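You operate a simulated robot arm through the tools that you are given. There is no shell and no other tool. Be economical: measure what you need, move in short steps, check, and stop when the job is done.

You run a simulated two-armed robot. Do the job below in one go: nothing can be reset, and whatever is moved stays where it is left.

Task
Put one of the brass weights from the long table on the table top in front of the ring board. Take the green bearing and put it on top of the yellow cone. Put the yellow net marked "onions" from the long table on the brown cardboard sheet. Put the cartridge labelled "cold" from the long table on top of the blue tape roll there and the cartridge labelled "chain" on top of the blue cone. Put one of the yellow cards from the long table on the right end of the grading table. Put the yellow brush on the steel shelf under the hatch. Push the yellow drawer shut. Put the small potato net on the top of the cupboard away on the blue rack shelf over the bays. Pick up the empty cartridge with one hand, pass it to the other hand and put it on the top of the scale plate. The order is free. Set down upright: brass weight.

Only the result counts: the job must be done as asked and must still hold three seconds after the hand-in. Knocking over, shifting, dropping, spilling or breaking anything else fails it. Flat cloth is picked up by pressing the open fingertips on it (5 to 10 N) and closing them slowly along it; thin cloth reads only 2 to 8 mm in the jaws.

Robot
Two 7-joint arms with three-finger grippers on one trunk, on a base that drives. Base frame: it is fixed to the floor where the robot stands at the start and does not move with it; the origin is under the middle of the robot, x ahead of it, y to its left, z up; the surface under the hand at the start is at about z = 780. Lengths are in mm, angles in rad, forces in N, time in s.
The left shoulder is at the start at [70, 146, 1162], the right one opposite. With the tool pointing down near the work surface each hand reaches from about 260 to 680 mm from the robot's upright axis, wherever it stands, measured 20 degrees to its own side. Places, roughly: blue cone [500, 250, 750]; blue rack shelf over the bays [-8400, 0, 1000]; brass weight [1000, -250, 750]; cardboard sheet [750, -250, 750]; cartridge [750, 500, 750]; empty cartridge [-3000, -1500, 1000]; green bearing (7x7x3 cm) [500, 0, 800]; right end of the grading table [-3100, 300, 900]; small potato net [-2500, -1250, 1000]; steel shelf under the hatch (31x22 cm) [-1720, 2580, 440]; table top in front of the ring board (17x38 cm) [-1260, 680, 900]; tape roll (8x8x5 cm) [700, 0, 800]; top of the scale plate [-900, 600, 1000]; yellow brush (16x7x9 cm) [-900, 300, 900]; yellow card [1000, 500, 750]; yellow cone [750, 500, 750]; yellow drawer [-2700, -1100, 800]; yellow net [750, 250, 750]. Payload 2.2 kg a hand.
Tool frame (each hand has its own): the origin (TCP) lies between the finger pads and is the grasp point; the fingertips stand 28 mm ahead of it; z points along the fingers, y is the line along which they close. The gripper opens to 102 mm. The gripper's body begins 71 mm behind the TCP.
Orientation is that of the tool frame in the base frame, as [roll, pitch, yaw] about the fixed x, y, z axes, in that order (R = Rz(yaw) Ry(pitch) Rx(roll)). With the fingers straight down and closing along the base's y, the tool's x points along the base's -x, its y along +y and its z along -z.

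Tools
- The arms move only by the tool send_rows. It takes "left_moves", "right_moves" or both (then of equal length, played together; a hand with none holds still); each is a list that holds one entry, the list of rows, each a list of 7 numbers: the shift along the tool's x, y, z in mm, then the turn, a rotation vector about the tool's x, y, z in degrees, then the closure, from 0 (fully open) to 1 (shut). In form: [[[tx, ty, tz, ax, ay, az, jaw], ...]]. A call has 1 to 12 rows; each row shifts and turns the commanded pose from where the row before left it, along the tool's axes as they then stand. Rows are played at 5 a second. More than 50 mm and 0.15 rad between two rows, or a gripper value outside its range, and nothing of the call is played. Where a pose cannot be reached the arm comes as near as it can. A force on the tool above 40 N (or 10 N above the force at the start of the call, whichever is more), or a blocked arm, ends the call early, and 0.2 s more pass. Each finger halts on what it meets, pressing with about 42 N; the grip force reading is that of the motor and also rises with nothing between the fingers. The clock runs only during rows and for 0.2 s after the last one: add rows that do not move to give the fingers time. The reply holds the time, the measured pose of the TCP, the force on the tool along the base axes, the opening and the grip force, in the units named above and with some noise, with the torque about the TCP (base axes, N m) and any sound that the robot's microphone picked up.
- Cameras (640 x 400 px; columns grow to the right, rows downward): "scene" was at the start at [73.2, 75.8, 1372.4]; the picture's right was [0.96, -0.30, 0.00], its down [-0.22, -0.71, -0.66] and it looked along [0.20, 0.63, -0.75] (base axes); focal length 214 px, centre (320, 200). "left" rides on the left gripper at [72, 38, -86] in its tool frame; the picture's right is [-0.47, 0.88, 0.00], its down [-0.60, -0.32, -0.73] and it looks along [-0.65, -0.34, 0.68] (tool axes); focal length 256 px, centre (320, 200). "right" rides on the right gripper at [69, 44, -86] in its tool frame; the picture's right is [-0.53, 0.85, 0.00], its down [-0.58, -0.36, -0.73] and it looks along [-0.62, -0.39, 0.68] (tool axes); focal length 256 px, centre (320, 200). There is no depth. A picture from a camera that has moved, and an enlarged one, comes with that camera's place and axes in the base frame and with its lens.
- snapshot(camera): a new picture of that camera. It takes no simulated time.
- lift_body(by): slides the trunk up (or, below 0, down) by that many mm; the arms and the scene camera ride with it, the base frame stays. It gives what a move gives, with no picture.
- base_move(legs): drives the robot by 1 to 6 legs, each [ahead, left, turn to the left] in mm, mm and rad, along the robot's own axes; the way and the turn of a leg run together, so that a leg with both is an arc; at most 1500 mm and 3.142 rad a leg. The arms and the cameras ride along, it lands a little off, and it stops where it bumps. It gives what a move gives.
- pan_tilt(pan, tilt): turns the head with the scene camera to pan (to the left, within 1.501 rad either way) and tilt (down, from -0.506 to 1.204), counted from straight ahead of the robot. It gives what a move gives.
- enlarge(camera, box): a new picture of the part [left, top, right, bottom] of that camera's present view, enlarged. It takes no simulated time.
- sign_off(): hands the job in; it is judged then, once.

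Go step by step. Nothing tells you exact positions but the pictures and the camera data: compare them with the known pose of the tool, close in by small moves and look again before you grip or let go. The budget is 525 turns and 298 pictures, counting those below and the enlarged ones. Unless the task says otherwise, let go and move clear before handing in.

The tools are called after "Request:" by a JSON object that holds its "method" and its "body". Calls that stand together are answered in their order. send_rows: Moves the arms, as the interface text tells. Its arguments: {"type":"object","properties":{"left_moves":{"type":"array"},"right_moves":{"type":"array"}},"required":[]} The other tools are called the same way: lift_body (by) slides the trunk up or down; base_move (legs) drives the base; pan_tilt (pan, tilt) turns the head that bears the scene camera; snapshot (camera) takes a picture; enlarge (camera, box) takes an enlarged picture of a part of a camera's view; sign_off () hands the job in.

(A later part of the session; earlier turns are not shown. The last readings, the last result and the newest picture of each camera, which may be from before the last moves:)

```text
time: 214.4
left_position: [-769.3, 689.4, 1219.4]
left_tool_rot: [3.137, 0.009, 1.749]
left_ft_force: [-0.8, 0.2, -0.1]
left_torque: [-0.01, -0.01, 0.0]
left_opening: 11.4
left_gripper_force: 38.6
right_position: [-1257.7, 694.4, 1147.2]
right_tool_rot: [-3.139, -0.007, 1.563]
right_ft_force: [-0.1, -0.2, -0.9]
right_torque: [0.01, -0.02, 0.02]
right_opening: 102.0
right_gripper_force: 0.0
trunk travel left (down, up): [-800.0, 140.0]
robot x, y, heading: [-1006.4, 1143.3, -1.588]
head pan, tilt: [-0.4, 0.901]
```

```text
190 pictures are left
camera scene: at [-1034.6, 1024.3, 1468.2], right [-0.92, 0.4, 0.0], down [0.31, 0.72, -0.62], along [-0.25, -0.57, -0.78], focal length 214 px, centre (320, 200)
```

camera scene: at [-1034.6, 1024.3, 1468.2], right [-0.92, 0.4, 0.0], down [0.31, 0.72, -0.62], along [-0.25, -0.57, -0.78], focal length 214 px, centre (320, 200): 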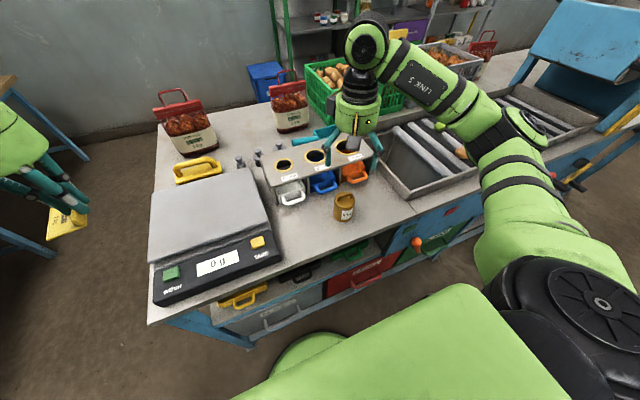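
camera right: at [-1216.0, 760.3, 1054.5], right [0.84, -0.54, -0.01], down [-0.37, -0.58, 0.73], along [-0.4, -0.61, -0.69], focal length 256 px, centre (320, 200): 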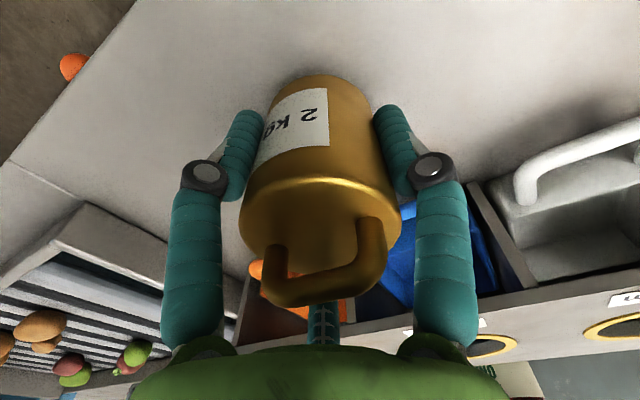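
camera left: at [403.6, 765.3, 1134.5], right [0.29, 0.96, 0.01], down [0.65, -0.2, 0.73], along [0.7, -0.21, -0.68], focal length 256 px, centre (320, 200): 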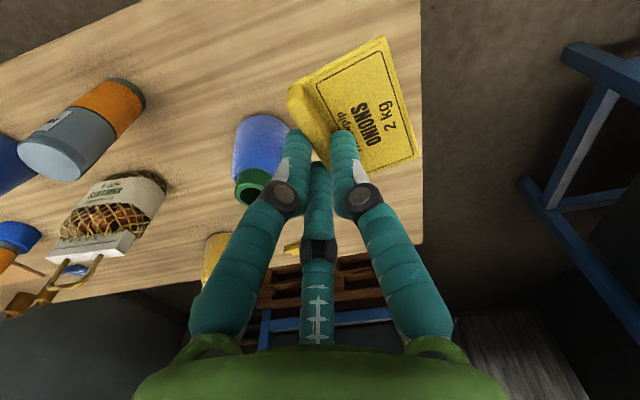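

The weight stands upright in place. Next, the card goes to the right end of the grading table; I back off and look along the aisle.

Request:
{"method": "base_move", "body": {"legs": [[-150, 0, 0]]}}

Request:
{"method": "pan_tilt", "body": {"pan": -1.1, "tilt": 0.4}}

Request:
{"method": "snapshot", "body": {"camera": "scene"}}

```text
time: 215.8
left_position: [-769.1, 834.0, 1219.5]
left_tool_rot: [3.137, 0.005, 1.749]
left_ft_force: [0.3, -1.1, -0.3]
left_torque: [0.04, 0.04, -0.02]
left_opening: 11.6
left_gripper_force: 38.3
right_position: [-1255.3, 839.8, 1144.9]
right_tool_rot: [-3.139, -0.009, 1.56]
right_ft_force: [0.7, -1.3, 0.7]
right_torque: [0.02, 0.0, -0.01]
right_opening: 101.9
right_gripper_force: 0.0
trunk travel left (down, up): [-800.0, 140.0]
robot x, y, heading: [-999.5, 1287.5, -1.582]
head pan, tilt: [-0.4, 0.901]
```

```text
time: 216.8
left_position: [-769.1, 837.4, 1220.7]
left_tool_rot: [3.136, 0.009, 1.75]
left_ft_force: [-0.4, -0.4, 0.8]
left_torque: [0.0, 0.02, -0.02]
left_opening: 11.4
left_gripper_force: 38.3
right_position: [-1255.0, 841.3, 1146.1]
right_tool_rot: [-3.137, -0.006, 1.56]
right_ft_force: [0.7, 0.4, -0.4]
right_torque: [0.03, 0.01, 0.03]
right_opening: 102.0
right_gripper_force: 0.0
trunk travel left (down, up): [-800.0, 140.0]
robot x, y, heading: [-1002.6, 1289.0, -1.583]
head pan, tilt: [-1.1, 0.4]
```

```text
189 pictures are left
camera scene: at [-1086.4, 1199.7, 1511.1], right [-0.44, 0.9, 0.0], down [0.35, 0.17, -0.92], along [-0.83, -0.41, -0.39], focal length 214 px, centre (320, 200)
```

scene: 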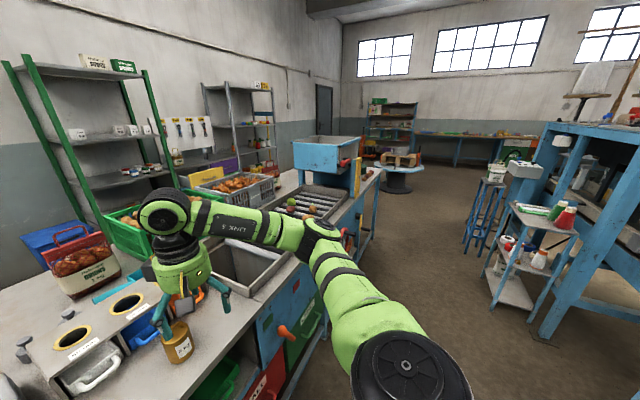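

Aisle is clear. I strafe along it to x≈−2700.

Request:
{"method": "base_move", "body": {"legs": [[0, -1500, 0], [0, -300, 0]]}}

Request:
{"method": "pan_tilt", "body": {"pan": -0.4, "tilt": 0.5}}

Request:
{"method": "snapshot", "body": {"camera": "scene"}}

```text
time: 225.9
left_position: [-2564.1, 855.5, 1219.3]
left_tool_rot: [3.138, 0.008, 1.757]
left_ft_force: [0.1, -0.2, 0.8]
left_torque: [0.04, 0.05, 0.01]
left_opening: 11.5
left_gripper_force: 38.5
right_position: [-3051.5, 856.2, 1147.0]
right_tool_rot: [-3.136, -0.004, 1.567]
right_ft_force: [0.2, 0.2, 0.6]
right_torque: [-0.03, 0.0, 0.0]
right_opening: 102.0
right_gripper_force: 0.1
trunk travel left (down, up): [-800.0, 140.0]
robot x, y, heading: [-2806.3, 1307.3, -1.58]
head pan, tilt: [-1.1, 0.4]
```

```text
time: 227.0
left_position: [-2565.2, 854.4, 1218.8]
left_tool_rot: [3.135, 0.008, 1.757]
left_ft_force: [0.7, 1.1, 0.2]
left_torque: [-0.03, 0.0, 0.01]
left_opening: 11.7
left_gripper_force: 38.1
right_position: [-3053.2, 855.9, 1145.5]
right_tool_rot: [-3.138, -0.006, 1.568]
right_ft_force: [0.0, 0.6, 0.4]
right_torque: [-0.02, 0.01, -0.03]
right_opening: 101.9
right_gripper_force: 0.0
trunk travel left (down, up): [-800.0, 140.0]
robot x, y, heading: [-2801.3, 1305.8, -1.577]
head pan, tilt: [-0.4, 0.499]
```

```text
188 pictures are left
camera scene: at [-2839.5, 1173.1, 1502.1], right [-0.92, 0.4, 0.0], down [0.19, 0.44, -0.88], along [-0.35, -0.81, -0.48], focal length 214 px, centre (320, 200)
```

scene: 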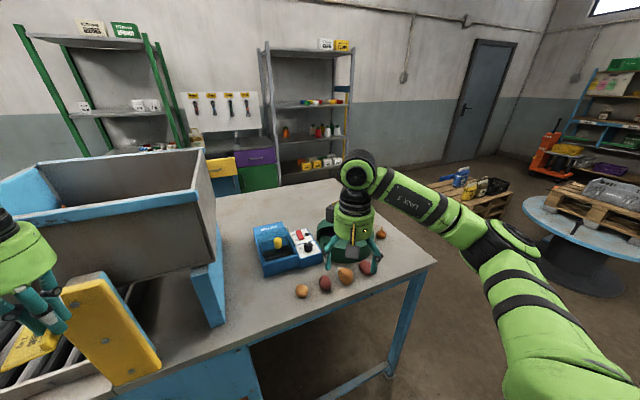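

This is the right end; fruits lie along its front, and the middle of the end is better reached from the end side. I go round: strafe to x≈−4050, turn to face +x, and move to y≈300.

Request:
{"method": "base_move", "body": {"legs": [[0, -1250, 0], [0, 0, 1.577], [0, -700, 0]]}}

Request:
{"method": "pan_tilt", "body": {"pan": 0.0, "tilt": 0.6}}

Request:
{"method": "snapshot", "body": {"camera": "scene"}}

```text
time: 240.6
left_position: [-3608.1, 856.9, 1218.5]
left_tool_rot: [3.139, 0.01, -2.959]
left_ft_force: [1.1, 0.2, -0.4]
left_torque: [-0.02, 0.03, 0.0]
left_opening: 11.4
left_gripper_force: 38.8
right_position: [-3610.5, 370.6, 1146.0]
right_tool_rot: [-3.137, -0.006, 3.135]
right_ft_force: [0.7, 0.6, -0.2]
right_torque: [0.03, -0.03, 0.01]
right_opening: 102.0
right_gripper_force: 0.1
trunk travel left (down, up): [-800.0, 140.0]
robot x, y, heading: [-4057.6, 620.0, -0.008]
head pan, tilt: [-0.4, 0.499]
```

```text
time: 241.4
left_position: [-3606.5, 856.7, 1220.5]
left_tool_rot: [3.137, 0.009, -2.958]
left_ft_force: [-0.2, 0.4, 0.3]
left_torque: [-0.04, 0.03, -0.02]
left_opening: 11.7
left_gripper_force: 38.2
right_position: [-3609.8, 369.3, 1145.8]
right_tool_rot: [-3.139, -0.005, 3.135]
right_ft_force: [-0.1, -0.4, -1.1]
right_torque: [0.0, 0.01, 0.0]
right_opening: 101.7
right_gripper_force: 0.1
trunk travel left (down, up): [-800.0, 140.0]
robot x, y, heading: [-4056.8, 619.7, -0.008]
head pan, tilt: [0.0, 0.6]
```

```text
187 pictures are left
camera scene: at [-3920.3, 619.6, 1493.0], right [-0.01, -1.0, 0.0], down [-0.56, 0.01, -0.83], along [0.83, -0.01, -0.56], focal length 214 px, centre (320, 200)
```

scene: 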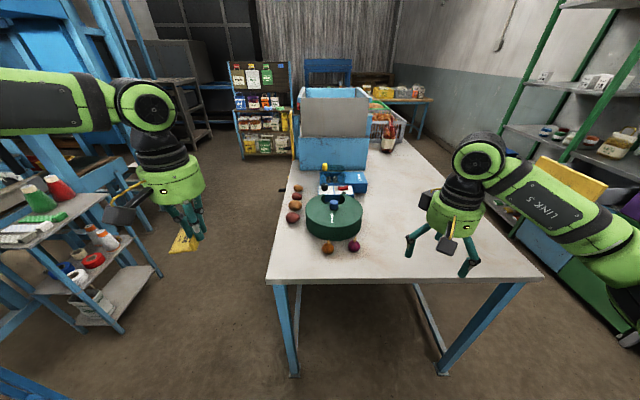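

Now I approach the table end: base to about (−3710, 100), and put the card near (−3150, 300), which is free.

Request:
{"method": "base_move", "body": {"legs": [[0, -520, 0], [340, 0, 0]]}}

Request:
{"method": "pan_tilt", "body": {"pan": 0.3, "tilt": 0.9}}

Request:
{"method": "snapshot", "body": {"camera": "scene"}}

```text
time: 246.3
left_position: [-3275.4, 345.4, 1218.4]
left_tool_rot: [3.135, 0.007, -2.955]
left_ft_force: [0.9, -0.1, -0.5]
left_torque: [0.07, 0.02, -0.02]
left_opening: 11.4
left_gripper_force: 38.4
right_position: [-3275.3, -141.9, 1144.9]
right_tool_rot: [-3.14, -0.005, 3.138]
right_ft_force: [1.1, -1.3, 0.0]
right_torque: [0.01, 0.04, 0.0]
right_opening: 102.0
right_gripper_force: 0.0
trunk travel left (down, up): [-800.0, 140.0]
robot x, y, heading: [-3727.3, 109.1, -0.005]
head pan, tilt: [0.0, 0.6]
```

```text
time: 247.1
left_position: [-3277.4, 348.0, 1219.7]
left_tool_rot: [3.135, 0.009, -2.955]
left_ft_force: [0.5, -0.2, -0.4]
left_torque: [0.01, -0.01, 0.02]
left_opening: 11.7
left_gripper_force: 38.5
right_position: [-3278.2, -139.6, 1145.8]
right_tool_rot: [-3.137, -0.006, 3.139]
right_ft_force: [0.2, 0.1, 0.2]
right_torque: [-0.04, 0.01, 0.03]
right_opening: 102.0
right_gripper_force: 0.1
trunk travel left (down, up): [-800.0, 140.0]
robot x, y, heading: [-3727.2, 108.0, -0.007]
head pan, tilt: [0.3, 0.901]
```

```text
186 pictures are left
camera scene: at [-3605.9, 132.8, 1468.3], right [0.29, -0.96, 0.0], down [-0.75, -0.23, -0.62], along [0.6, 0.18, -0.78], focal length 214 px, centre (320, 200)
```

scene: 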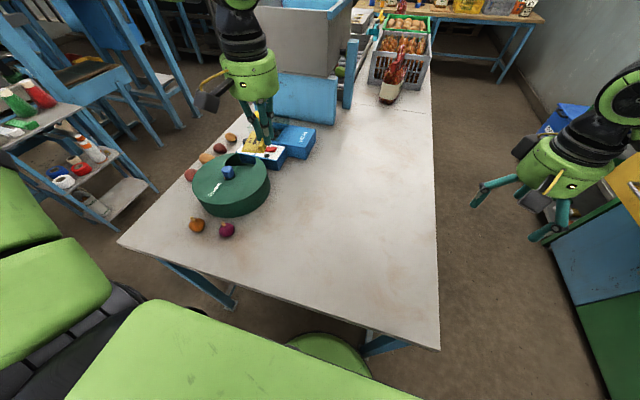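

Request:
{"method": "send_rows", "body": {"left_moves": [[[-32, -22.4, 0, 0, 0, 0, 1], [-32, -22.4, 0, 0, 0, 0, 1], [-32, -22.4, 0, 0, 0, 0, 1], [0, 0, 45, 0, 0, 0, 1], [0, 0, 45, 0, 0, 0, 1], [0, 0, 45, 0, 0, 0, 1], [0, 0, 45, 0, 0, 0, 1], [0, 0, 45, 0, 0, 0, 1], [0, 0, 25, 0, 0, 0, 1], [0, 0, 0, 0, 0, 0, 1]]]}}

Request:
{"method": "snapshot", "body": {"camera": "scene"}}

```text
time: 249.3
left_position: [-3213.6, 332.1, 987.0]
left_tool_rot: [3.139, 0.009, -2.956]
left_ft_force: [-0.5, 0.3, 0.1]
left_torque: [0.0, 0.01, 0.03]
left_opening: 11.5
left_gripper_force: 38.4
left hand out of reach, approached as far as the arm can: row 3, 7, 8, 9
right_position: [-3277.4, -140.5, 1147.7]
right_tool_rot: [-3.14, -0.006, 3.138]
right_ft_force: [0.4, -0.4, 0.0]
right_torque: [0.02, -0.01, 0.02]
right_opening: 101.9
right_gripper_force: 0.0
trunk travel left (down, up): [-800.0, 140.0]
robot x, y, heading: [-3727.9, 109.3, -0.005]
head pan, tilt: [0.3, 0.901]
```

```text
185 pictures are left
camera scene: at [-3606.1, 132.4, 1468.2], right [0.29, -0.96, 0.0], down [-0.75, -0.23, -0.62], along [0.59, 0.18, -0.78], focal length 214 px, centre (320, 200)
```

scene: 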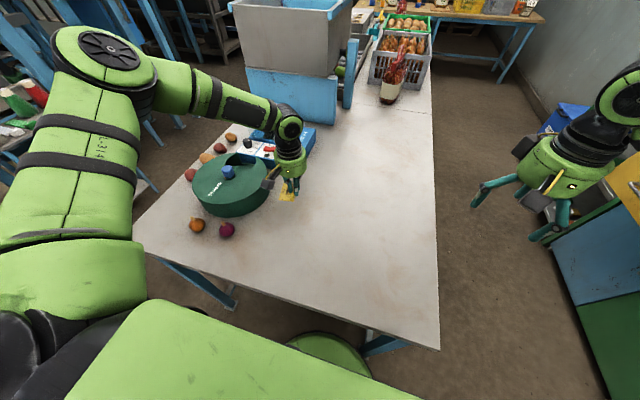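

The hand is close to the green drum, so I turn the base right 0.25 to carry the card away to the free middle.

Request:
{"method": "base_move", "body": {"legs": [[0, 0, -0.2]]}}

Request:
{"method": "snapshot", "body": {"camera": "left"}}

```text
time: 250.5
left_position: [-3179.5, 225.1, 986.1]
left_tool_rot: [3.139, 0.009, 3.128]
left_ft_force: [0.2, 0.5, -1.0]
left_torque: [0.02, 0.02, 0.03]
left_opening: 11.5
left_gripper_force: 38.6
right_position: [-3336.6, -225.5, 1146.7]
right_tool_rot: [-3.138, -0.005, 2.935]
right_ft_force: [-0.4, 0.4, 0.0]
right_torque: [0.0, 0.01, -0.04]
right_opening: 101.9
right_gripper_force: 0.1
trunk travel left (down, up): [-800.0, 140.0]
robot x, y, heading: [-3730.7, 110.0, -0.206]
head pan, tilt: [0.3, 0.901]
```

```text
184 pictures are left
camera left: at [-3250.8, 263.3, 1072.5], right [0.48, 0.88, 0.01], down [0.59, -0.33, 0.74], along [0.65, -0.35, -0.68], focal length 256 px, centre (320, 200)
```

left: 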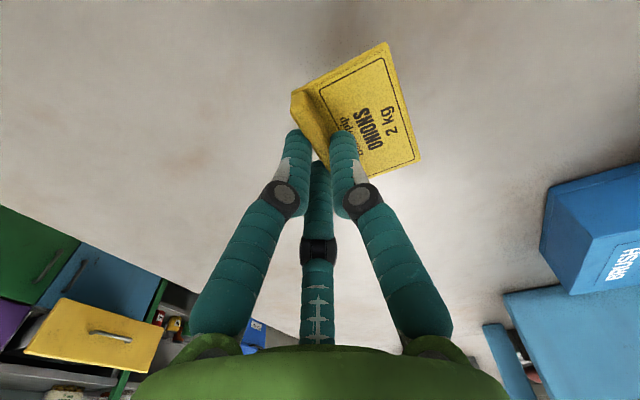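

Request:
{"method": "send_rows", "body": {"left_moves": [[[-15, 20, 5, 0, 0, 0, 1], [-15, 20, 5, 0, 0, 0, 1], [0, 0, 12, 0, 0, 0, 1], [0, 0, 8, 0, 0, 0, 1], [0, 0, 5, 0, 0, 0, 1], [0, 0, 3, 0, 0, 0, 1], [0, 0, 0, 0, 0, 0, 1]]]}}

Request:
{"method": "enlarge", "body": {"camera": "scene", "box": [240, 120, 440, 260]}}

```text
time: 252.1
left_position: [-3161.1, 271.4, 959.5]
left_tool_rot: [3.138, 0.008, 3.127]
left_ft_force: [0.8, -0.2, 0.1]
left_torque: [0.01, -0.02, 0.02]
left_opening: 11.7
left_gripper_force: 38.4
left hand out of reach, approached as far as the arm can: row 3, 4, 5
right_position: [-3336.9, -225.0, 1145.8]
right_tool_rot: [-3.138, -0.007, 2.937]
right_ft_force: [0.6, 1.1, -0.9]
right_torque: [-0.02, -0.02, 0.02]
right_opening: 102.0
right_gripper_force: 0.0
trunk travel left (down, up): [-800.0, 140.0]
robot x, y, heading: [-3729.3, 111.4, -0.209]
head pan, tilt: [0.3, 0.901]
```

```text
2.86 times, centred on (340, 190) of scene
camera zoom: at [-3604.0, 107.7, 1468.2], right [0.09, -1.0, 0.0], down [-0.78, -0.07, -0.62], along [0.62, 0.06, -0.78], focal length 613 px, centre (263, 229)
```

zoom: 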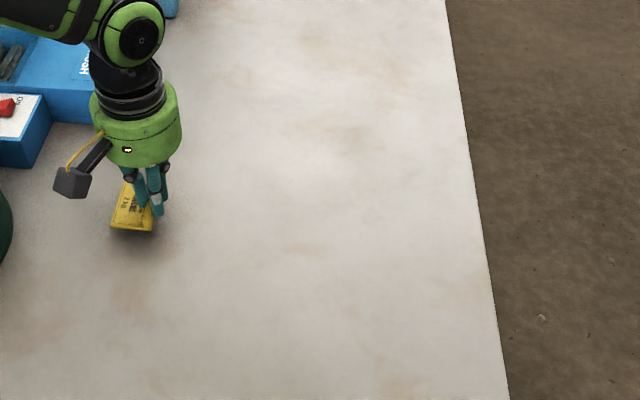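

At the reach limit, so I lower the last bit with the trunk.

Request:
{"method": "lift_body", "body": {"by": -16}}

Request:
{"method": "snapshot", "body": {"camera": "left"}}

```text
time: 252.7
left_position: [-3159.7, 272.6, 945.6]
left_tool_rot: [3.139, 0.008, 3.126]
left_ft_force: [-0.1, 0.2, 0.5]
left_torque: [0.0, 0.03, 0.0]
left_opening: 11.5
left_gripper_force: 38.8
right_position: [-3337.0, -224.2, 1131.0]
right_tool_rot: [-3.137, -0.004, 2.938]
right_ft_force: [-0.2, -0.1, 0.3]
right_torque: [0.0, -0.02, -0.01]
right_opening: 101.8
right_gripper_force: 0.1
trunk travel left (down, up): [-784.0, 156.0]
robot x, y, heading: [-3732.3, 111.3, -0.205]
head pan, tilt: [0.3, 0.901]
```

```text
182 pictures are left
camera left: at [-3231.7, 311.1, 1029.7], right [0.48, 0.88, 0.01], down [0.59, -0.33, 0.74], along [0.65, -0.35, -0.68], focal length 256 px, centre (320, 200)
```

left: 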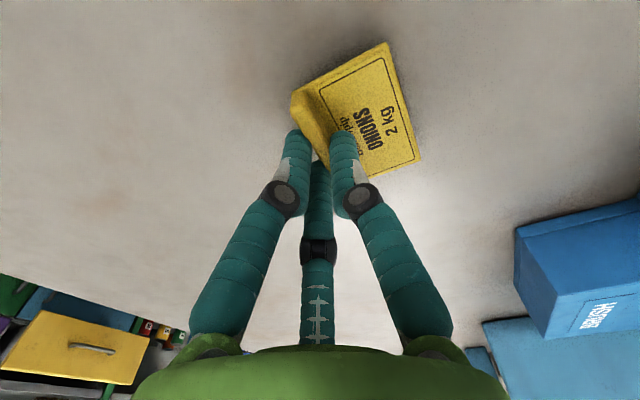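

Request:
{"method": "lift_body", "body": {"by": -4}}

```text
time: 253.2
left_position: [-3160.3, 271.4, 940.3]
left_tool_rot: [3.138, 0.008, 3.128]
left_ft_force: [0.4, -0.1, 0.3]
left_torque: [0.0, 0.01, 0.01]
left_opening: 11.3
left_gripper_force: 38.3
right_position: [-3337.3, -224.5, 1125.9]
right_tool_rot: [-3.138, -0.005, 2.936]
right_ft_force: [-1.0, -0.4, -0.3]
right_torque: [0.0, -0.02, 0.02]
right_opening: 102.0
right_gripper_force: 0.1
trunk travel left (down, up): [-780.0, 160.0]
robot x, y, heading: [-3730.8, 110.1, -0.208]
head pan, tilt: [0.3, 0.901]
```

Request:
{"method": "lift_body", "body": {"by": -3}}

```text
time: 253.7
left_position: [-3159.5, 272.0, 938.0]
left_tool_rot: [3.138, 0.009, 3.128]
left_ft_force: [0.2, 0.8, -0.5]
left_torque: [0.01, -0.01, 0.0]
left_opening: 11.5
left_gripper_force: 37.6
right_position: [-3336.5, -223.2, 1124.3]
right_tool_rot: [-3.137, -0.006, 2.936]
right_ft_force: [-0.3, -0.2, -0.4]
right_torque: [0.0, -0.01, 0.01]
right_opening: 101.8
right_gripper_force: 0.1
trunk travel left (down, up): [-777.0, 163.0]
robot x, y, heading: [-3725.2, 112.1, -0.21]
head pan, tilt: [0.3, 0.901]
```

Request:
{"method": "lift_body", "body": {"by": -4}}

```text
time: 254.3
left_position: [-3160.6, 272.2, 936.3]
left_tool_rot: [3.138, 0.017, 3.128]
left_ft_force: [1.3, 2.0, 18.8]
left_torque: [0.12, 0.48, 0.0]
left_opening: 11.5
left_gripper_force: 38.3
right_position: [-3338.3, -224.0, 1120.2]
right_tool_rot: [-3.141, -0.004, 2.937]
right_ft_force: [-0.6, -0.2, -0.2]
right_torque: [0.0, -0.02, 0.0]
right_opening: 102.1
right_gripper_force: 0.0
trunk travel left (down, up): [-773.0, 167.0]
robot x, y, heading: [-3728.0, 110.7, -0.2]
head pan, tilt: [0.3, 0.901]
```

Contact now. I open and rise.

Request:
{"method": "send_rows", "body": {"left_moves": [[[0, 0, -1, 0, 0, 0, 0.8], [0, 0, 0, 0, 0, 0, 0.6], [0, 0, -1, 0, 0, 0, 0.4], [0, 0, -10, 0, 0, 0, 0.4], [0, 0, -30, 0, 0, 0, 0.3], [5, 0, -45, 0, 0, 0, 0], [5, 0, -45, 0, 0, 0, 0], [10, 0, -45, 0, 0, 0, 0], [10, 0, -45, 0, 0, 0, 0]]]}}

Request:
{"method": "snapshot", "body": {"camera": "scene"}}

```text
time: 256.3
left_position: [-3195.1, 271.1, 1156.4]
left_tool_rot: [3.139, 0.01, 3.128]
left_ft_force: [-0.4, -1.1, 0.0]
left_torque: [0.0, 0.0, 0.04]
left_opening: 102.0
left_gripper_force: 0.1
right_position: [-3337.8, -225.5, 1119.9]
right_tool_rot: [-3.141, -0.004, 2.937]
right_ft_force: [-1.0, 0.0, 0.8]
right_torque: [-0.04, -0.02, -0.03]
right_opening: 102.2
right_gripper_force: 0.1
trunk travel left (down, up): [-773.0, 167.0]
robot x, y, heading: [-3729.2, 106.1, -0.207]
head pan, tilt: [0.3, 0.901]
```

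```text
181 pictures are left
camera scene: at [-3606.0, 107.2, 1441.3], right [0.09, -1.0, 0.0], down [-0.78, -0.07, -0.62], along [0.62, 0.06, -0.78], focal length 214 px, centre (320, 200)
```

scene: 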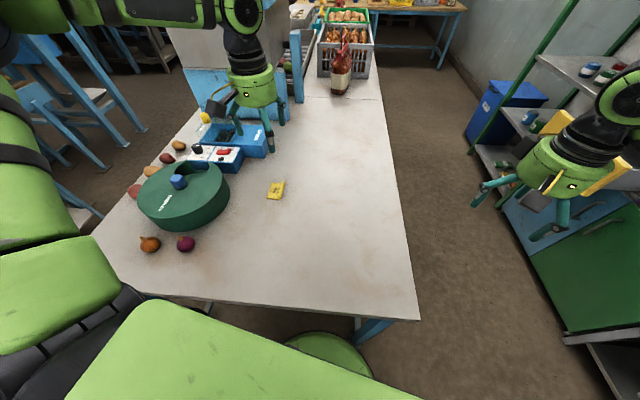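

The card lies on the right end. Now to the cupboard side: I back off, turn to face −y, and look.

Request:
{"method": "base_move", "body": {"legs": [[-330, 0, 0], [0, 0, -1.37]]}}

Request:
{"method": "pan_tilt", "body": {"pan": 0.7, "tilt": 0.4}}

Request:
{"method": "snapshot", "body": {"camera": "scene"}}

```text
time: 261.8
left_position: [-3785.5, -313.8, 1155.6]
left_tool_rot: [3.137, 0.01, 1.757]
left_ft_force: [0.6, -0.9, -0.5]
left_torque: [0.01, 0.01, 0.03]
left_opening: 101.9
left_gripper_force: 0.0
right_position: [-4299.6, -272.0, 1119.6]
right_tool_rot: [-3.136, -0.005, 1.565]
right_ft_force: [0.5, -0.1, 0.1]
right_torque: [-0.01, 0.01, 0.01]
right_opening: 101.8
right_gripper_force: 0.1
trunk travel left (down, up): [-773.0, 167.0]
robot x, y, heading: [-4047.7, 180.2, -1.577]
head pan, tilt: [0.3, 0.901]
```

```text
time: 262.8
left_position: [-3785.2, -313.8, 1154.9]
left_tool_rot: [3.138, 0.009, 1.757]
left_ft_force: [0.1, 0.5, 0.1]
left_torque: [0.01, 0.01, 0.02]
left_opening: 101.9
left_gripper_force: 0.1
right_position: [-4299.2, -271.6, 1118.2]
right_tool_rot: [-3.137, -0.005, 1.565]
right_ft_force: [-0.9, -0.6, 0.8]
right_torque: [0.01, 0.03, 0.02]
right_opening: 102.2
right_gripper_force: 0.0
trunk travel left (down, up): [-773.0, 167.0]
robot x, y, heading: [-4049.0, 178.7, -1.577]
head pan, tilt: [0.7, 0.4]
```

```text
180 pictures are left
camera scene: at [-3991.3, 57.0, 1484.1], right [-0.77, -0.64, 0.0], down [-0.25, 0.3, -0.92], along [0.59, -0.71, -0.39], focal length 214 px, centre (320, 200)
```

scene: 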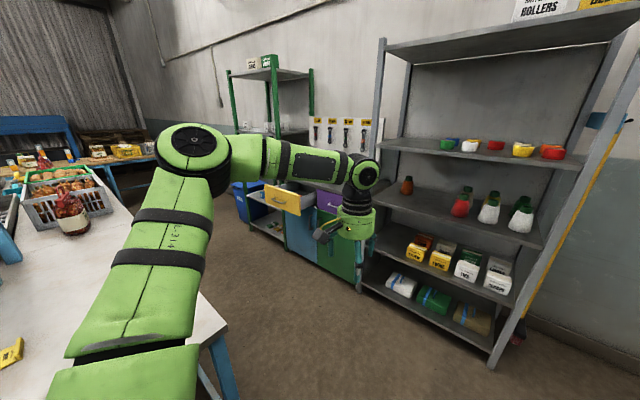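

The cupboard with the open yellow drawer is at x≈−2700, fronts at y≈−1280. I drive into the aisle facing it.

Request:
{"method": "base_move", "body": {"legs": [[680, 0, 0], [0, 1150, 0]]}}

Request:
{"method": "pan_tilt", "body": {"pan": 0.1, "tilt": 0.6}}

Request:
{"method": "snapshot", "body": {"camera": "scene"}}

```text
time: 271.9
left_position: [-2650.9, -1013.8, 1155.1]
left_tool_rot: [3.136, 0.008, 1.742]
left_ft_force: [-0.7, -0.6, -0.4]
left_torque: [0.04, 0.0, 0.02]
left_opening: 101.9
left_gripper_force: 0.1
right_position: [-3166.5, -964.9, 1119.6]
right_tool_rot: [-3.14, -0.006, 1.554]
right_ft_force: [0.3, 0.1, 0.2]
right_torque: [0.0, 0.0, 0.03]
right_opening: 101.8
right_gripper_force: 0.0
trunk travel left (down, up): [-773.0, 167.0]
robot x, y, heading: [-2909.3, -518.1, -1.595]
head pan, tilt: [0.7, 0.4]
```

```text
time: 272.9
left_position: [-2649.9, -1015.0, 1154.7]
left_tool_rot: [3.139, 0.008, 1.743]
left_ft_force: [0.7, -0.5, 0.8]
left_torque: [0.01, -0.05, -0.02]
left_opening: 101.9
left_gripper_force: 0.1
right_position: [-3165.1, -964.4, 1119.7]
right_tool_rot: [-3.137, -0.006, 1.553]
right_ft_force: [0.3, 0.7, 0.6]
right_torque: [-0.01, -0.01, 0.0]
right_opening: 102.0
right_gripper_force: 0.0
trunk travel left (down, up): [-773.0, 167.0]
robot x, y, heading: [-2910.4, -519.0, -1.589]
head pan, tilt: [0.099, 0.6]
```

```text
179 pictures are left
camera scene: at [-2903.0, -655.7, 1466.0], right [-1.0, -0.08, 0.0], down [-0.04, 0.56, -0.83], along [0.07, -0.82, -0.56], focal length 214 px, centre (320, 200)
```

scene: 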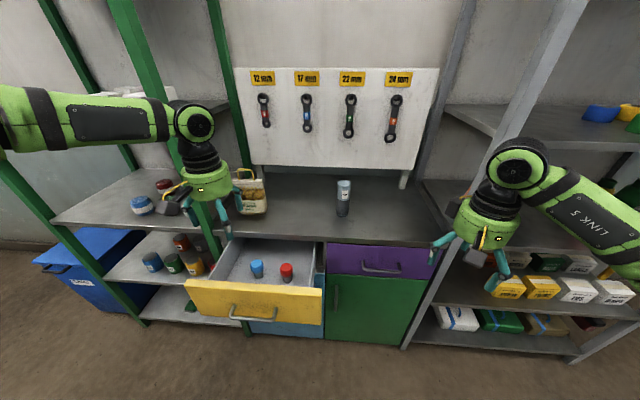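

I see the empty cartridge and the small potato net on the counter, and the open yellow drawer with two small items inside. I zoom for accurate measurement and use the hand cameras for a second viewpoint.

Request:
{"method": "enlarge", "body": {"camera": "scene", "box": [220, 150, 380, 250]}}

Request:
{"method": "snapshot", "body": {"camera": "right"}}

Request:
{"method": "snapshot", "body": {"camera": "left"}}

```text
4.00 times, centred on (300, 200) of scene
camera zoom: at [-2903.0, -655.7, 1466.0], right [-1.0, -0.08, 0.0], down [-0.04, 0.56, -0.83], along [0.07, -0.82, -0.56], focal length 858 px, centre (400, 200)
```

zoom: 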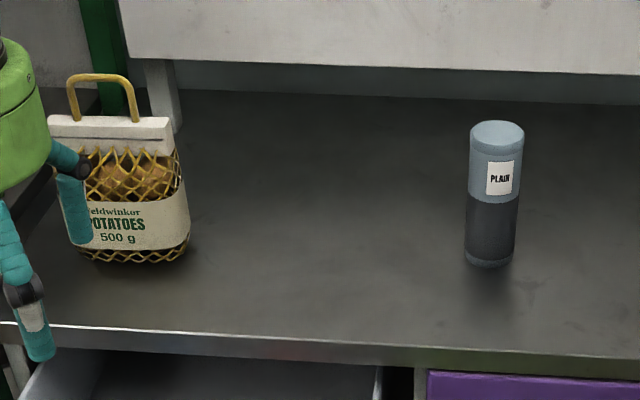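

```text
177 pictures are left
camera right: at [-3122.1, -896.8, 1207.3], right [0.84, -0.55, -0.01], down [-0.37, -0.57, 0.73], along [-0.4, -0.61, -0.68], focal length 256 px, centre (320, 200)
```

right: 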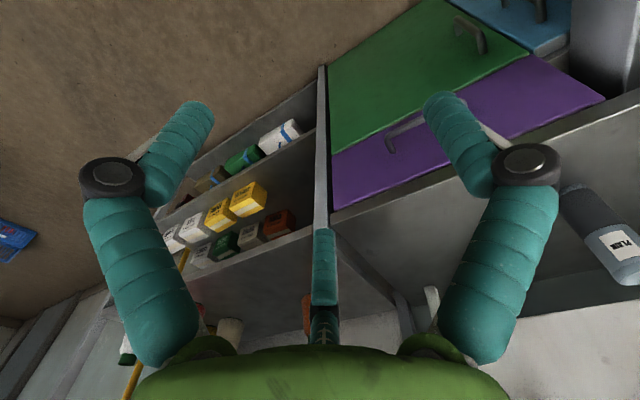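

```text
176 pictures are left
camera left: at [-2625.5, -935.4, 1241.0], right [0.95, -0.31, 0.01], down [-0.21, -0.64, 0.74], along [-0.22, -0.7, -0.68], focal length 256 px, centre (320, 200)
```

left: 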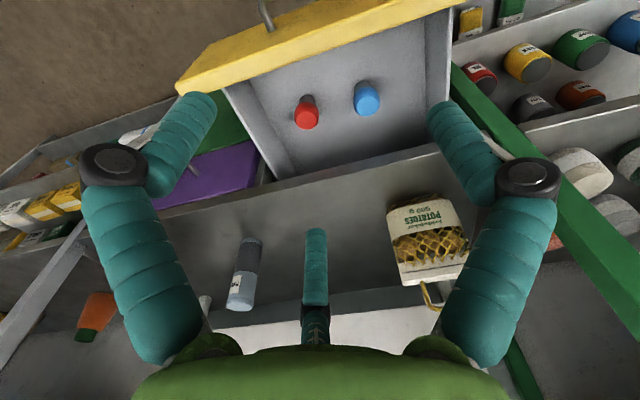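

Measured: counter z≈906, empty cartridge at (−2939, −1378), potato net header at (−2571, −1350, 1070), yellow drawer front at y≈−1040. I zoom on the drawer front.

Request:
{"method": "enlarge", "body": {"camera": "scene", "box": [170, 220, 350, 340]}}

Request:
{"method": "enlarge", "body": {"camera": "left", "box": [160, 0, 480, 200]}}

```text
3.33 times, centred on (260, 280) of scene
camera zoom: at [-2903.0, -655.7, 1466.0], right [-1.0, -0.08, 0.0], down [-0.04, 0.56, -0.83], along [0.07, -0.82, -0.56], focal length 715 px, centre (520, -67)
```

zoom: 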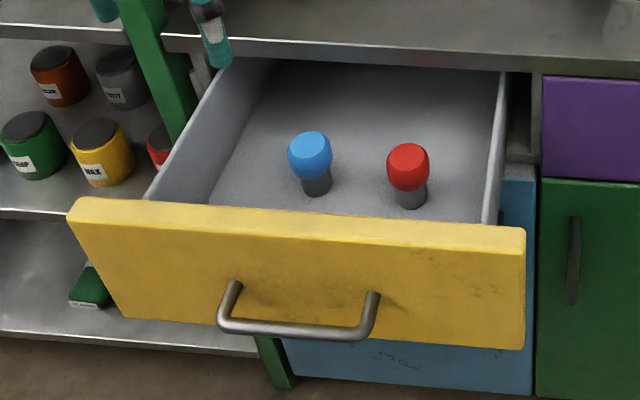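

```text
2.00 times, centred on (320, 100) of left
camera zoom: at [-2625.5, -935.4, 1241.0], right [0.95, -0.31, 0.01], down [-0.21, -0.64, 0.74], along [-0.22, -0.7, -0.68], focal length 512 px, centre (320, 400)
```

zoom: 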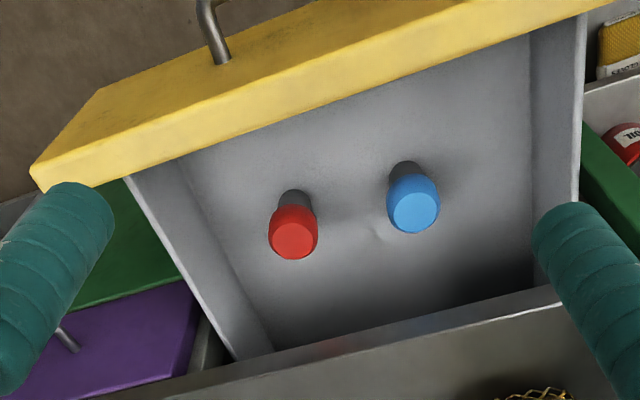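

I square the left hand, shut its jaws, draw it back in front of the drawer and tilt it 45° forward for pushing.

Request:
{"method": "base_move", "body": {"legs": [[50, 0, 0.018]]}}

Request:
{"method": "send_rows", "body": {"left_moves": [[[30, 0, 0, 0, 0, 5, 0.5], [40, -6, 0, 0, 0, 5, 1], [40, -6, 0, 0, 0, 0, 1], [0, 0, 0, 0, -7.5, 0, 1], [0, 0, 0, 0, -7.5, 0, 1], [0, 0, 0, 0, -7.5, 0, 1], [0, 0, 0, 0, -7.5, 0, 1], [0, 0, 0, 0, -7.5, 0, 1], [0, 0, 0, 0, -7.5, 0, 1], [0, 0, 0, 0, 0, 0, 1]]]}}

Request:
{"method": "snapshot", "body": {"camera": "scene"}}

```text
time: 273.9
left_position: [-2643.6, -1052.4, 1159.6]
left_tool_rot: [3.138, 0.016, 1.76]
left_ft_force: [0.3, 1.0, 0.5]
left_torque: [-0.07, 0.04, 0.01]
left_opening: 101.7
left_gripper_force: 0.1
right_position: [-3158.6, -1010.6, 1122.7]
right_tool_rot: [-3.141, 0.0, 1.57]
right_ft_force: [0.5, 0.3, 0.6]
right_torque: [-0.09, -0.02, -0.01]
right_opening: 102.0
right_gripper_force: 0.1
trunk travel left (down, up): [-773.0, 167.0]
robot x, y, heading: [-2909.5, -564.5, -1.567]
head pan, tilt: [0.099, 0.6]
```

```text
time: 276.1
left_position: [-2656.9, -1001.5, 1180.8]
left_tool_rot: [3.133, 0.797, 1.578]
left_ft_force: [0.3, 0.1, 0.0]
left_torque: [-0.01, -0.03, 0.01]
left_opening: 2.1
left_gripper_force: 31.3
left hand out of reach, approached as far as the arm can: row 7, 8, 9
right_position: [-3158.5, -1017.5, 1119.9]
right_tool_rot: [-3.138, -0.006, 1.57]
right_ft_force: [-0.5, -0.4, 0.2]
right_torque: [-0.05, -0.04, -0.01]
right_opening: 101.6
right_gripper_force: 0.0
trunk travel left (down, up): [-773.0, 167.0]
robot x, y, heading: [-2909.6, -569.9, -1.571]
head pan, tilt: [0.099, 0.6]
```

```text
173 pictures are left
camera scene: at [-2901.4, -704.1, 1466.0], right [-1.0, -0.1, 0.0], down [-0.05, 0.56, -0.83], along [0.08, -0.82, -0.56], focal length 214 px, centre (320, 200)
```

scene: 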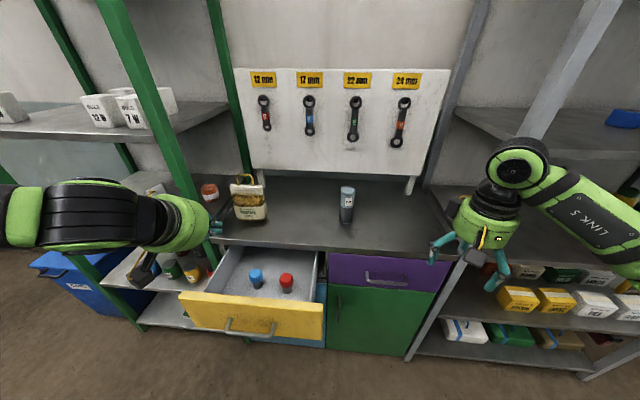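

Request:
{"method": "base_move", "body": {"legs": [[-70, 0, 0]]}}

Request:
{"method": "send_rows", "body": {"left_moves": [[[32.1, 0, 31.5, 0, 0, 0, 1], [32.1, 0, 31.5, 0, 0, 0, 1], [32.1, 0, 31.5, 0, 0, 0, 1], [32.1, 0, 31.5, 0, 0, 0, 1], [32.1, 0, 31.5, 0, 0, 0, 1], [32.1, 0, 31.5, 0, 0, 0, 1], [32.1, 0, 31.5, 0, 0, 0, 1], [0, 0, 0, 0, 0, 0, 1]]]}}

Request:
{"method": "snapshot", "body": {"camera": "scene"}}

Request:
{"method": "snapshot", "body": {"camera": "left"}}

```text
time: 277.1
left_position: [-2656.7, -938.9, 1177.1]
left_tool_rot: [3.134, 0.789, 1.58]
left_ft_force: [-0.2, -0.6, -0.7]
left_torque: [0.05, -0.01, -0.01]
left_opening: 2.3
left_gripper_force: 31.8
right_position: [-3158.3, -954.1, 1118.6]
right_tool_rot: [-3.138, -0.011, 1.569]
right_ft_force: [0.5, -0.7, -0.3]
right_torque: [0.04, -0.01, -0.02]
right_opening: 102.1
right_gripper_force: 0.1
trunk travel left (down, up): [-773.0, 167.0]
robot x, y, heading: [-2910.8, -497.7, -1.577]
head pan, tilt: [0.099, 0.6]
```

```text
time: 278.9
left_position: [-2636.3, -953.1, 901.3]
left_tool_rot: [3.139, 0.794, 1.582]
left_ft_force: [-0.5, 0.0, 0.2]
left_torque: [-0.01, -0.01, 0.0]
left_opening: 1.9
left_gripper_force: 31.4
left hand out of reach, approached as far as the arm can: row 1, 2, 7
right_position: [-3156.4, -947.6, 1120.2]
right_tool_rot: [-3.138, -0.004, 1.571]
right_ft_force: [0.6, -0.4, 0.0]
right_torque: [0.01, 0.02, -0.01]
right_opening: 102.1
right_gripper_force: 0.0
trunk travel left (down, up): [-773.0, 167.0]
robot x, y, heading: [-2914.0, -498.4, -1.577]
head pan, tilt: [0.099, 0.6]
```

```text
172 pictures are left
camera scene: at [-2898.7, -634.2, 1466.1], right [-1.0, -0.1, 0.0], down [-0.06, 0.56, -0.83], along [0.08, -0.82, -0.56], focal length 214 px, centre (320, 200)
```

scene: 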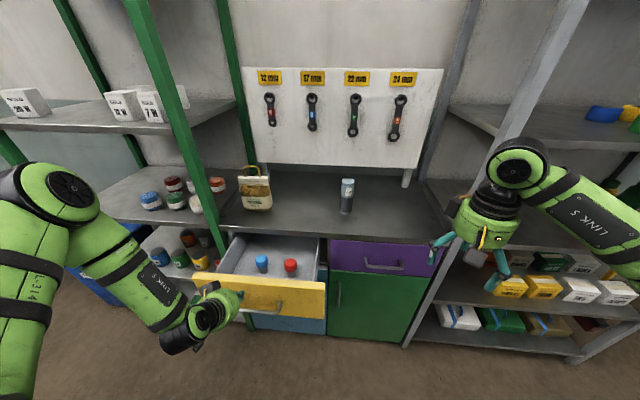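

```text
171 pictures are left
camera left: at [-2598.8, -840.1, 910.8], right [0.89, -0.32, 0.33], down [-0.32, 0.09, 0.94], along [-0.33, -0.94, -0.02], focal length 256 px, centre (320, 200)
```

left: 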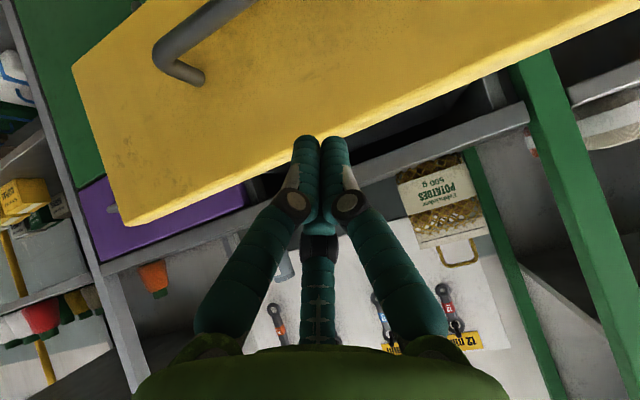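

The fingertips are level with the drawer's top edge; I lower the trunk 40 mm so that they meet the face.

Request:
{"method": "lift_body", "body": {"by": -40}}

Request:
{"method": "snapshot", "body": {"camera": "left"}}

```text
time: 279.7
left_position: [-2638.6, -955.2, 863.5]
left_tool_rot: [3.134, 0.789, 1.576]
left_ft_force: [-0.7, 0.9, 0.4]
left_torque: [-0.01, -0.02, 0.0]
left_opening: 2.1
left_gripper_force: 31.1
right_position: [-3158.6, -949.5, 1080.4]
right_tool_rot: [-3.139, -0.005, 1.569]
right_ft_force: [-0.1, 1.0, -0.1]
right_torque: [-0.02, 0.01, 0.02]
right_opening: 102.1
right_gripper_force: 0.0
trunk travel left (down, up): [-733.0, 207.0]
robot x, y, heading: [-2911.3, -497.5, -1.573]
head pan, tilt: [0.099, 0.6]
```

```text
170 pictures are left
camera left: at [-2601.1, -841.2, 871.4], right [0.89, -0.32, 0.33], down [-0.32, 0.09, 0.94], along [-0.33, -0.94, -0.02], focal length 256 px, centre (320, 200)
```

left: 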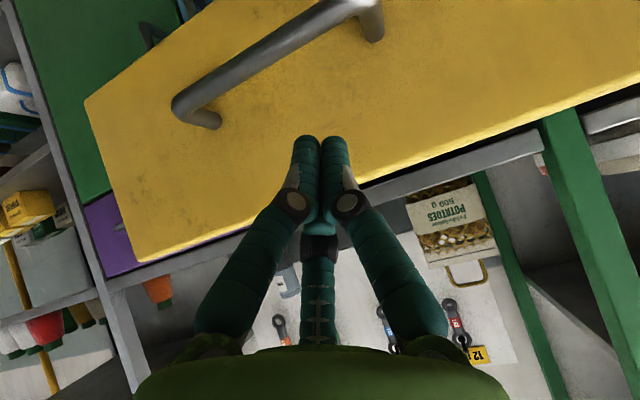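

I push in slowly with small steps.

Request:
{"method": "send_rows", "body": {"left_moves": [[[-5.6, 0, 5.7, 0, 0, 0, 1], [-5.6, 0, 5.7, 0, 0, 0, 1], [-5.6, 0, 5.7, 0, 0, 0, 1], [-5.6, 0, 5.7, 0, 0, 0, 1], [-3.5, 0, 3.6, 0, 0, 0, 1], [-3.5, 0, 3.6, 0, 0, 0, 1], [-2, 0, 2, 0, 0, 0, 1], [-2, 0, 2, 0, 0, 0, 1], [-2, 0, 2, 0, 0, 0, 1], [-2, 0, 2, 0, 0, 0, 1], [-2, 0, 2, 0, 0, 0, 1], [-2, 0, 2, 0, 0, 0, 1]]]}}

Request:
{"method": "snapshot", "body": {"camera": "left"}}

```text
time: 282.3
left_position: [-2636.9, -1012.8, 864.6]
left_tool_rot: [3.134, 0.792, 1.579]
left_ft_force: [-0.4, 0.4, 0.6]
left_torque: [-0.01, -0.02, 0.04]
left_opening: 2.2
left_gripper_force: 31.4
left hand out of reach, approached as far as the arm can: row 11
right_position: [-3158.2, -948.8, 1079.6]
right_tool_rot: [-3.137, -0.004, 1.569]
right_ft_force: [-0.3, 0.2, -0.5]
right_torque: [-0.01, 0.01, 0.04]
right_opening: 102.0
right_gripper_force: 0.0
trunk travel left (down, up): [-733.0, 207.0]
robot x, y, heading: [-2913.5, -498.7, -1.573]
head pan, tilt: [0.099, 0.6]
```

```text
169 pictures are left
camera left: at [-2598.6, -899.8, 874.2], right [0.89, -0.32, 0.33], down [-0.32, 0.09, 0.94], along [-0.33, -0.94, -0.02], focal length 256 px, centre (320, 200)
```

left: 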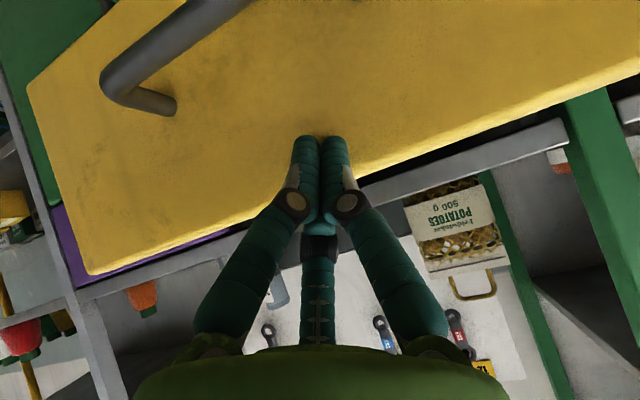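

Request:
{"method": "send_rows", "body": {"left_moves": [[[-2.1, 0, 2.1, 0, 0, 0, 1], [-2.1, 0, 2.1, 0, 0, 0, 1], [-2.8, 0, 2.9, 0, 0, 0, 1], [-2.8, 0, 2.9, 0, 0, 0, 1], [-2.8, 0, 2.9, 0, 0, 0, 1], [-3.5, 0, 3.6, 0, 0, 0, 1], [-3.5, 0, 3.6, 0, 0, 0, 1], [-3.5, 0, 3.6, 0, 0, 0, 1], [-3.5, 0, 3.6, 0, 0, 0, 1], [-3.5, 0, 3.6, 0, 0, 0, 1], [-3.5, 0, 3.6, 0, 0, 0, 1], [-3.5, 0, 3.6, 0, 0, 0, 1]]]}}

Request:
{"method": "snapshot", "body": {"camera": "scene"}}

```text
time: 284.9
left_position: [-2630.7, -1062.6, 877.5]
left_tool_rot: [3.137, 0.789, 1.581]
left_ft_force: [1.1, 0.2, 1.4]
left_torque: [-0.04, -0.03, 0.0]
left_opening: 1.9
left_gripper_force: 31.5
left hand out of reach, approached as far as the arm can: row 5, 8, 10, 12
right_position: [-3157.6, -949.5, 1080.0]
right_tool_rot: [-3.138, -0.004, 1.57]
right_ft_force: [0.2, 0.1, 0.0]
right_torque: [-0.05, 0.01, 0.03]
right_opening: 102.0
right_gripper_force: 0.1
trunk travel left (down, up): [-733.0, 207.0]
robot x, y, heading: [-2910.7, -500.2, -1.572]
head pan, tilt: [0.099, 0.6]
```

```text
168 pictures are left
camera scene: at [-2901.2, -635.7, 1426.0], right [-1.0, -0.09, 0.0], down [-0.05, 0.56, -0.83], along [0.08, -0.82, -0.56], focal length 214 px, centre (320, 200)
```

scene: 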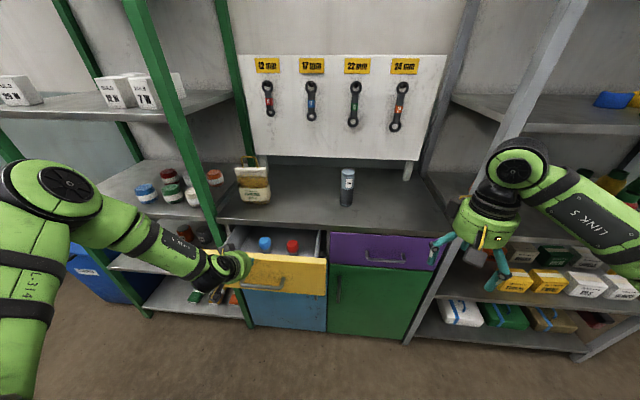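

The drawer slides easily. The arm nears its reach, so I draw the hand back, drive the base 115 mm forward and continue.

Request:
{"method": "send_rows", "body": {"left_moves": [[[8, 0, -8, 0, 0, 0, 1], [25, 0, -25, 0, 0, 0, 1], [25, 0, -25, 0, 0, 0, 1], [20, 0, -20, 0, 0, 0, 1], [0, 0, 0, 0, 0, 0, 1]]]}}

Request:
{"method": "base_move", "body": {"legs": [[90, 0, 0]]}}

Request:
{"method": "snapshot", "body": {"camera": "left"}}

```text
time: 286.1
left_position: [-2633.6, -952.1, 876.3]
left_tool_rot: [3.133, 0.791, 1.577]
left_ft_force: [-0.5, 0.5, 0.3]
left_torque: [-0.01, -0.01, 0.0]
left_opening: 2.0
left_gripper_force: 31.2
right_position: [-3158.0, -949.5, 1079.3]
right_tool_rot: [-3.138, -0.007, 1.569]
right_ft_force: [0.0, -0.2, -0.3]
right_torque: [0.02, 0.01, 0.02]
right_opening: 102.2
right_gripper_force: 0.1
trunk travel left (down, up): [-733.0, 207.0]
robot x, y, heading: [-2909.2, -497.7, -1.574]
head pan, tilt: [0.099, 0.6]
```

```text
time: 287.2
left_position: [-2631.9, -1040.9, 877.5]
left_tool_rot: [3.136, 0.79, 1.579]
left_ft_force: [-0.3, -0.4, -0.2]
left_torque: [0.01, 0.02, -0.03]
left_opening: 2.2
left_gripper_force: 31.8
right_position: [-3159.2, -1038.2, 1080.3]
right_tool_rot: [-3.138, -0.005, 1.569]
right_ft_force: [-1.0, 0.3, -0.3]
right_torque: [0.01, 0.02, 0.0]
right_opening: 102.2
right_gripper_force: 0.0
trunk travel left (down, up): [-733.0, 207.0]
robot x, y, heading: [-2905.3, -590.0, -1.574]
head pan, tilt: [0.099, 0.6]
```

```text
167 pictures are left
camera left: at [-2595.6, -928.0, 885.7], right [0.89, -0.32, 0.33], down [-0.32, 0.09, 0.94], along [-0.33, -0.94, -0.02], focal length 256 px, centre (320, 200)
```

left: 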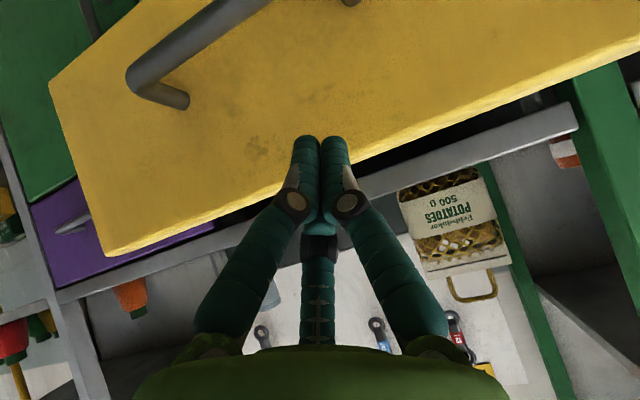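

Request:
{"method": "lift_body", "body": {"by": -15}}

Request:
{"method": "send_rows", "body": {"left_moves": [[[-5, 0, 5, 0, 0, 0, 1], [-4, 0, 4, 0, 0, 0, 1], [-3, 0, 3, 0, 0, 0, 1], [-3, 0, 3, 0, 0, 0, 1], [-3.5, 0, 3.6, 0, 0, 0, 1], [-4, 0, 4, 0, 0, 0, 1], [-4.5, 0, 4.6, 0, 0, 0, 1], [-5, 0, 5.1, 0, 0, 0, 1], [-5, 0, 5.1, 0, 0, 0, 1], [-5, 0, 5.1, 0, 0, 0, 1], [-5, 0, 5.1, 0, 0, 0, 1], [-5, 0, 5.1, 0, 0, 0, 1]]]}}

Request:
{"method": "snapshot", "body": {"camera": "scene"}}

```text
time: 287.8
left_position: [-2633.0, -1042.8, 860.4]
left_tool_rot: [3.136, 0.788, 1.58]
left_ft_force: [0.0, -0.9, -0.4]
left_torque: [-0.02, -0.02, 0.01]
left_opening: 2.1
left_gripper_force: 31.0
right_position: [-3159.1, -1039.5, 1063.6]
right_tool_rot: [-3.137, -0.005, 1.571]
right_ft_force: [0.4, 0.2, -0.4]
right_torque: [0.03, -0.04, 0.03]
right_opening: 102.2
right_gripper_force: 0.1
trunk travel left (down, up): [-718.0, 222.0]
robot x, y, heading: [-2910.0, -584.6, -1.574]
head pan, tilt: [0.099, 0.6]
```

```text
time: 290.4
left_position: [-2633.5, -1115.2, 859.7]
left_tool_rot: [3.136, 0.79, 1.579]
left_ft_force: [-0.8, 0.6, 0.4]
left_torque: [0.0, 0.0, -0.04]
left_opening: 1.9
left_gripper_force: 31.8
right_position: [-3157.9, -1039.1, 1064.4]
right_tool_rot: [-3.14, -0.005, 1.568]
right_ft_force: [-1.0, -0.1, 0.1]
right_torque: [0.0, 0.02, 0.01]
right_opening: 101.9
right_gripper_force: 0.0
trunk travel left (down, up): [-718.0, 222.0]
robot x, y, heading: [-2910.3, -589.4, -1.575]
head pan, tilt: [0.099, 0.6]
```

```text
166 pictures are left
camera scene: at [-2901.7, -726.0, 1410.9], right [-1.0, -0.1, 0.0], down [-0.05, 0.56, -0.82], along [0.08, -0.82, -0.57], focal length 214 px, centre (320, 200)
```

scene: 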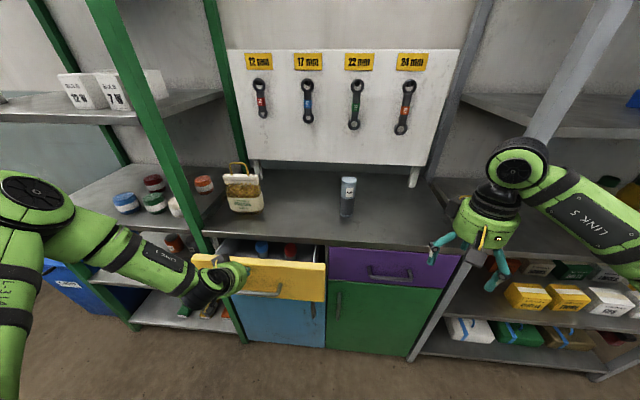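

Request:
{"method": "send_rows", "body": {"left_moves": [[[-3, 0, 3, 0, 0, 0, 1], [-4, 0, 4.1, 0, 0, 0, 1], [-5, 0, 5.1, 0, 0, 0, 1], [-5, 0, 5.1, 0, 0, 0, 1], [-5, 0, 5.1, 0, 0, 0, 1], [-5, 0, 5.1, 0, 0, 0, 1], [-5, 0, 5.1, 0, 0, 0, 1], [-4.5, 0, 4.6, 0, 0, 0, 1], [-4, 0, 4, 0, 0, 0, 1], [-3, 0, 3, 0, 0, 0, 1], [-3, 0, 3, 0, 0, 0, 1], [-2.5, 0, 2.5, 0, 0, 0, 1]]]}}

Request:
{"method": "snapshot", "body": {"camera": "scene"}}

```text
time: 293.0
left_position: [-2627.4, -1180.7, 872.6]
left_tool_rot: [3.137, 0.791, 1.579]
left_ft_force: [0.1, 0.6, -0.3]
left_torque: [0.01, -0.02, -0.01]
left_opening: 2.2
left_gripper_force: 31.3
left hand out of reach, approached as far as the arm can: row 7, 9, 11
right_position: [-3158.3, -1038.8, 1064.7]
right_tool_rot: [-3.139, -0.005, 1.568]
right_ft_force: [-0.2, -0.5, 0.0]
right_torque: [0.0, 0.02, 0.01]
right_opening: 101.9
right_gripper_force: 0.0
trunk travel left (down, up): [-718.0, 222.0]
robot x, y, heading: [-2910.1, -586.4, -1.573]
head pan, tilt: [0.099, 0.6]
```

```text
165 pictures are left
camera scene: at [-2901.5, -725.7, 1411.0], right [-1.0, -0.1, 0.0], down [-0.05, 0.56, -0.83], along [0.08, -0.82, -0.56], focal length 214 px, centre (320, 200)
```

scene: 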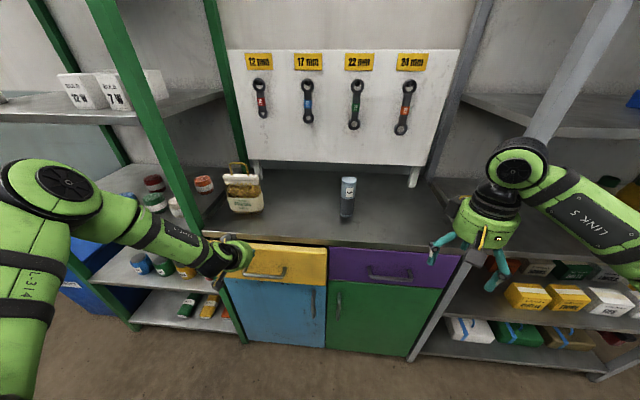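

Request:
{"method": "enlarge", "body": {"camera": "scene", "box": [240, 220, 400, 320]}}

```text
4.00 times, centred on (320, 270) of scene
camera zoom: at [-2901.5, -725.7, 1411.0], right [-1.0, -0.1, 0.0], down [-0.05, 0.56, -0.83], along [0.08, -0.82, -0.56], focal length 858 px, centre (320, -80)
```

zoom: 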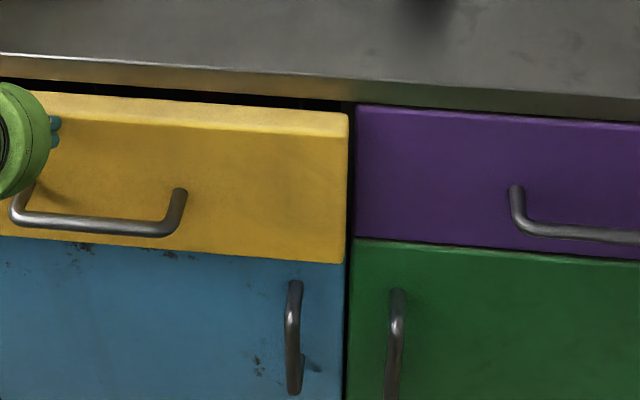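

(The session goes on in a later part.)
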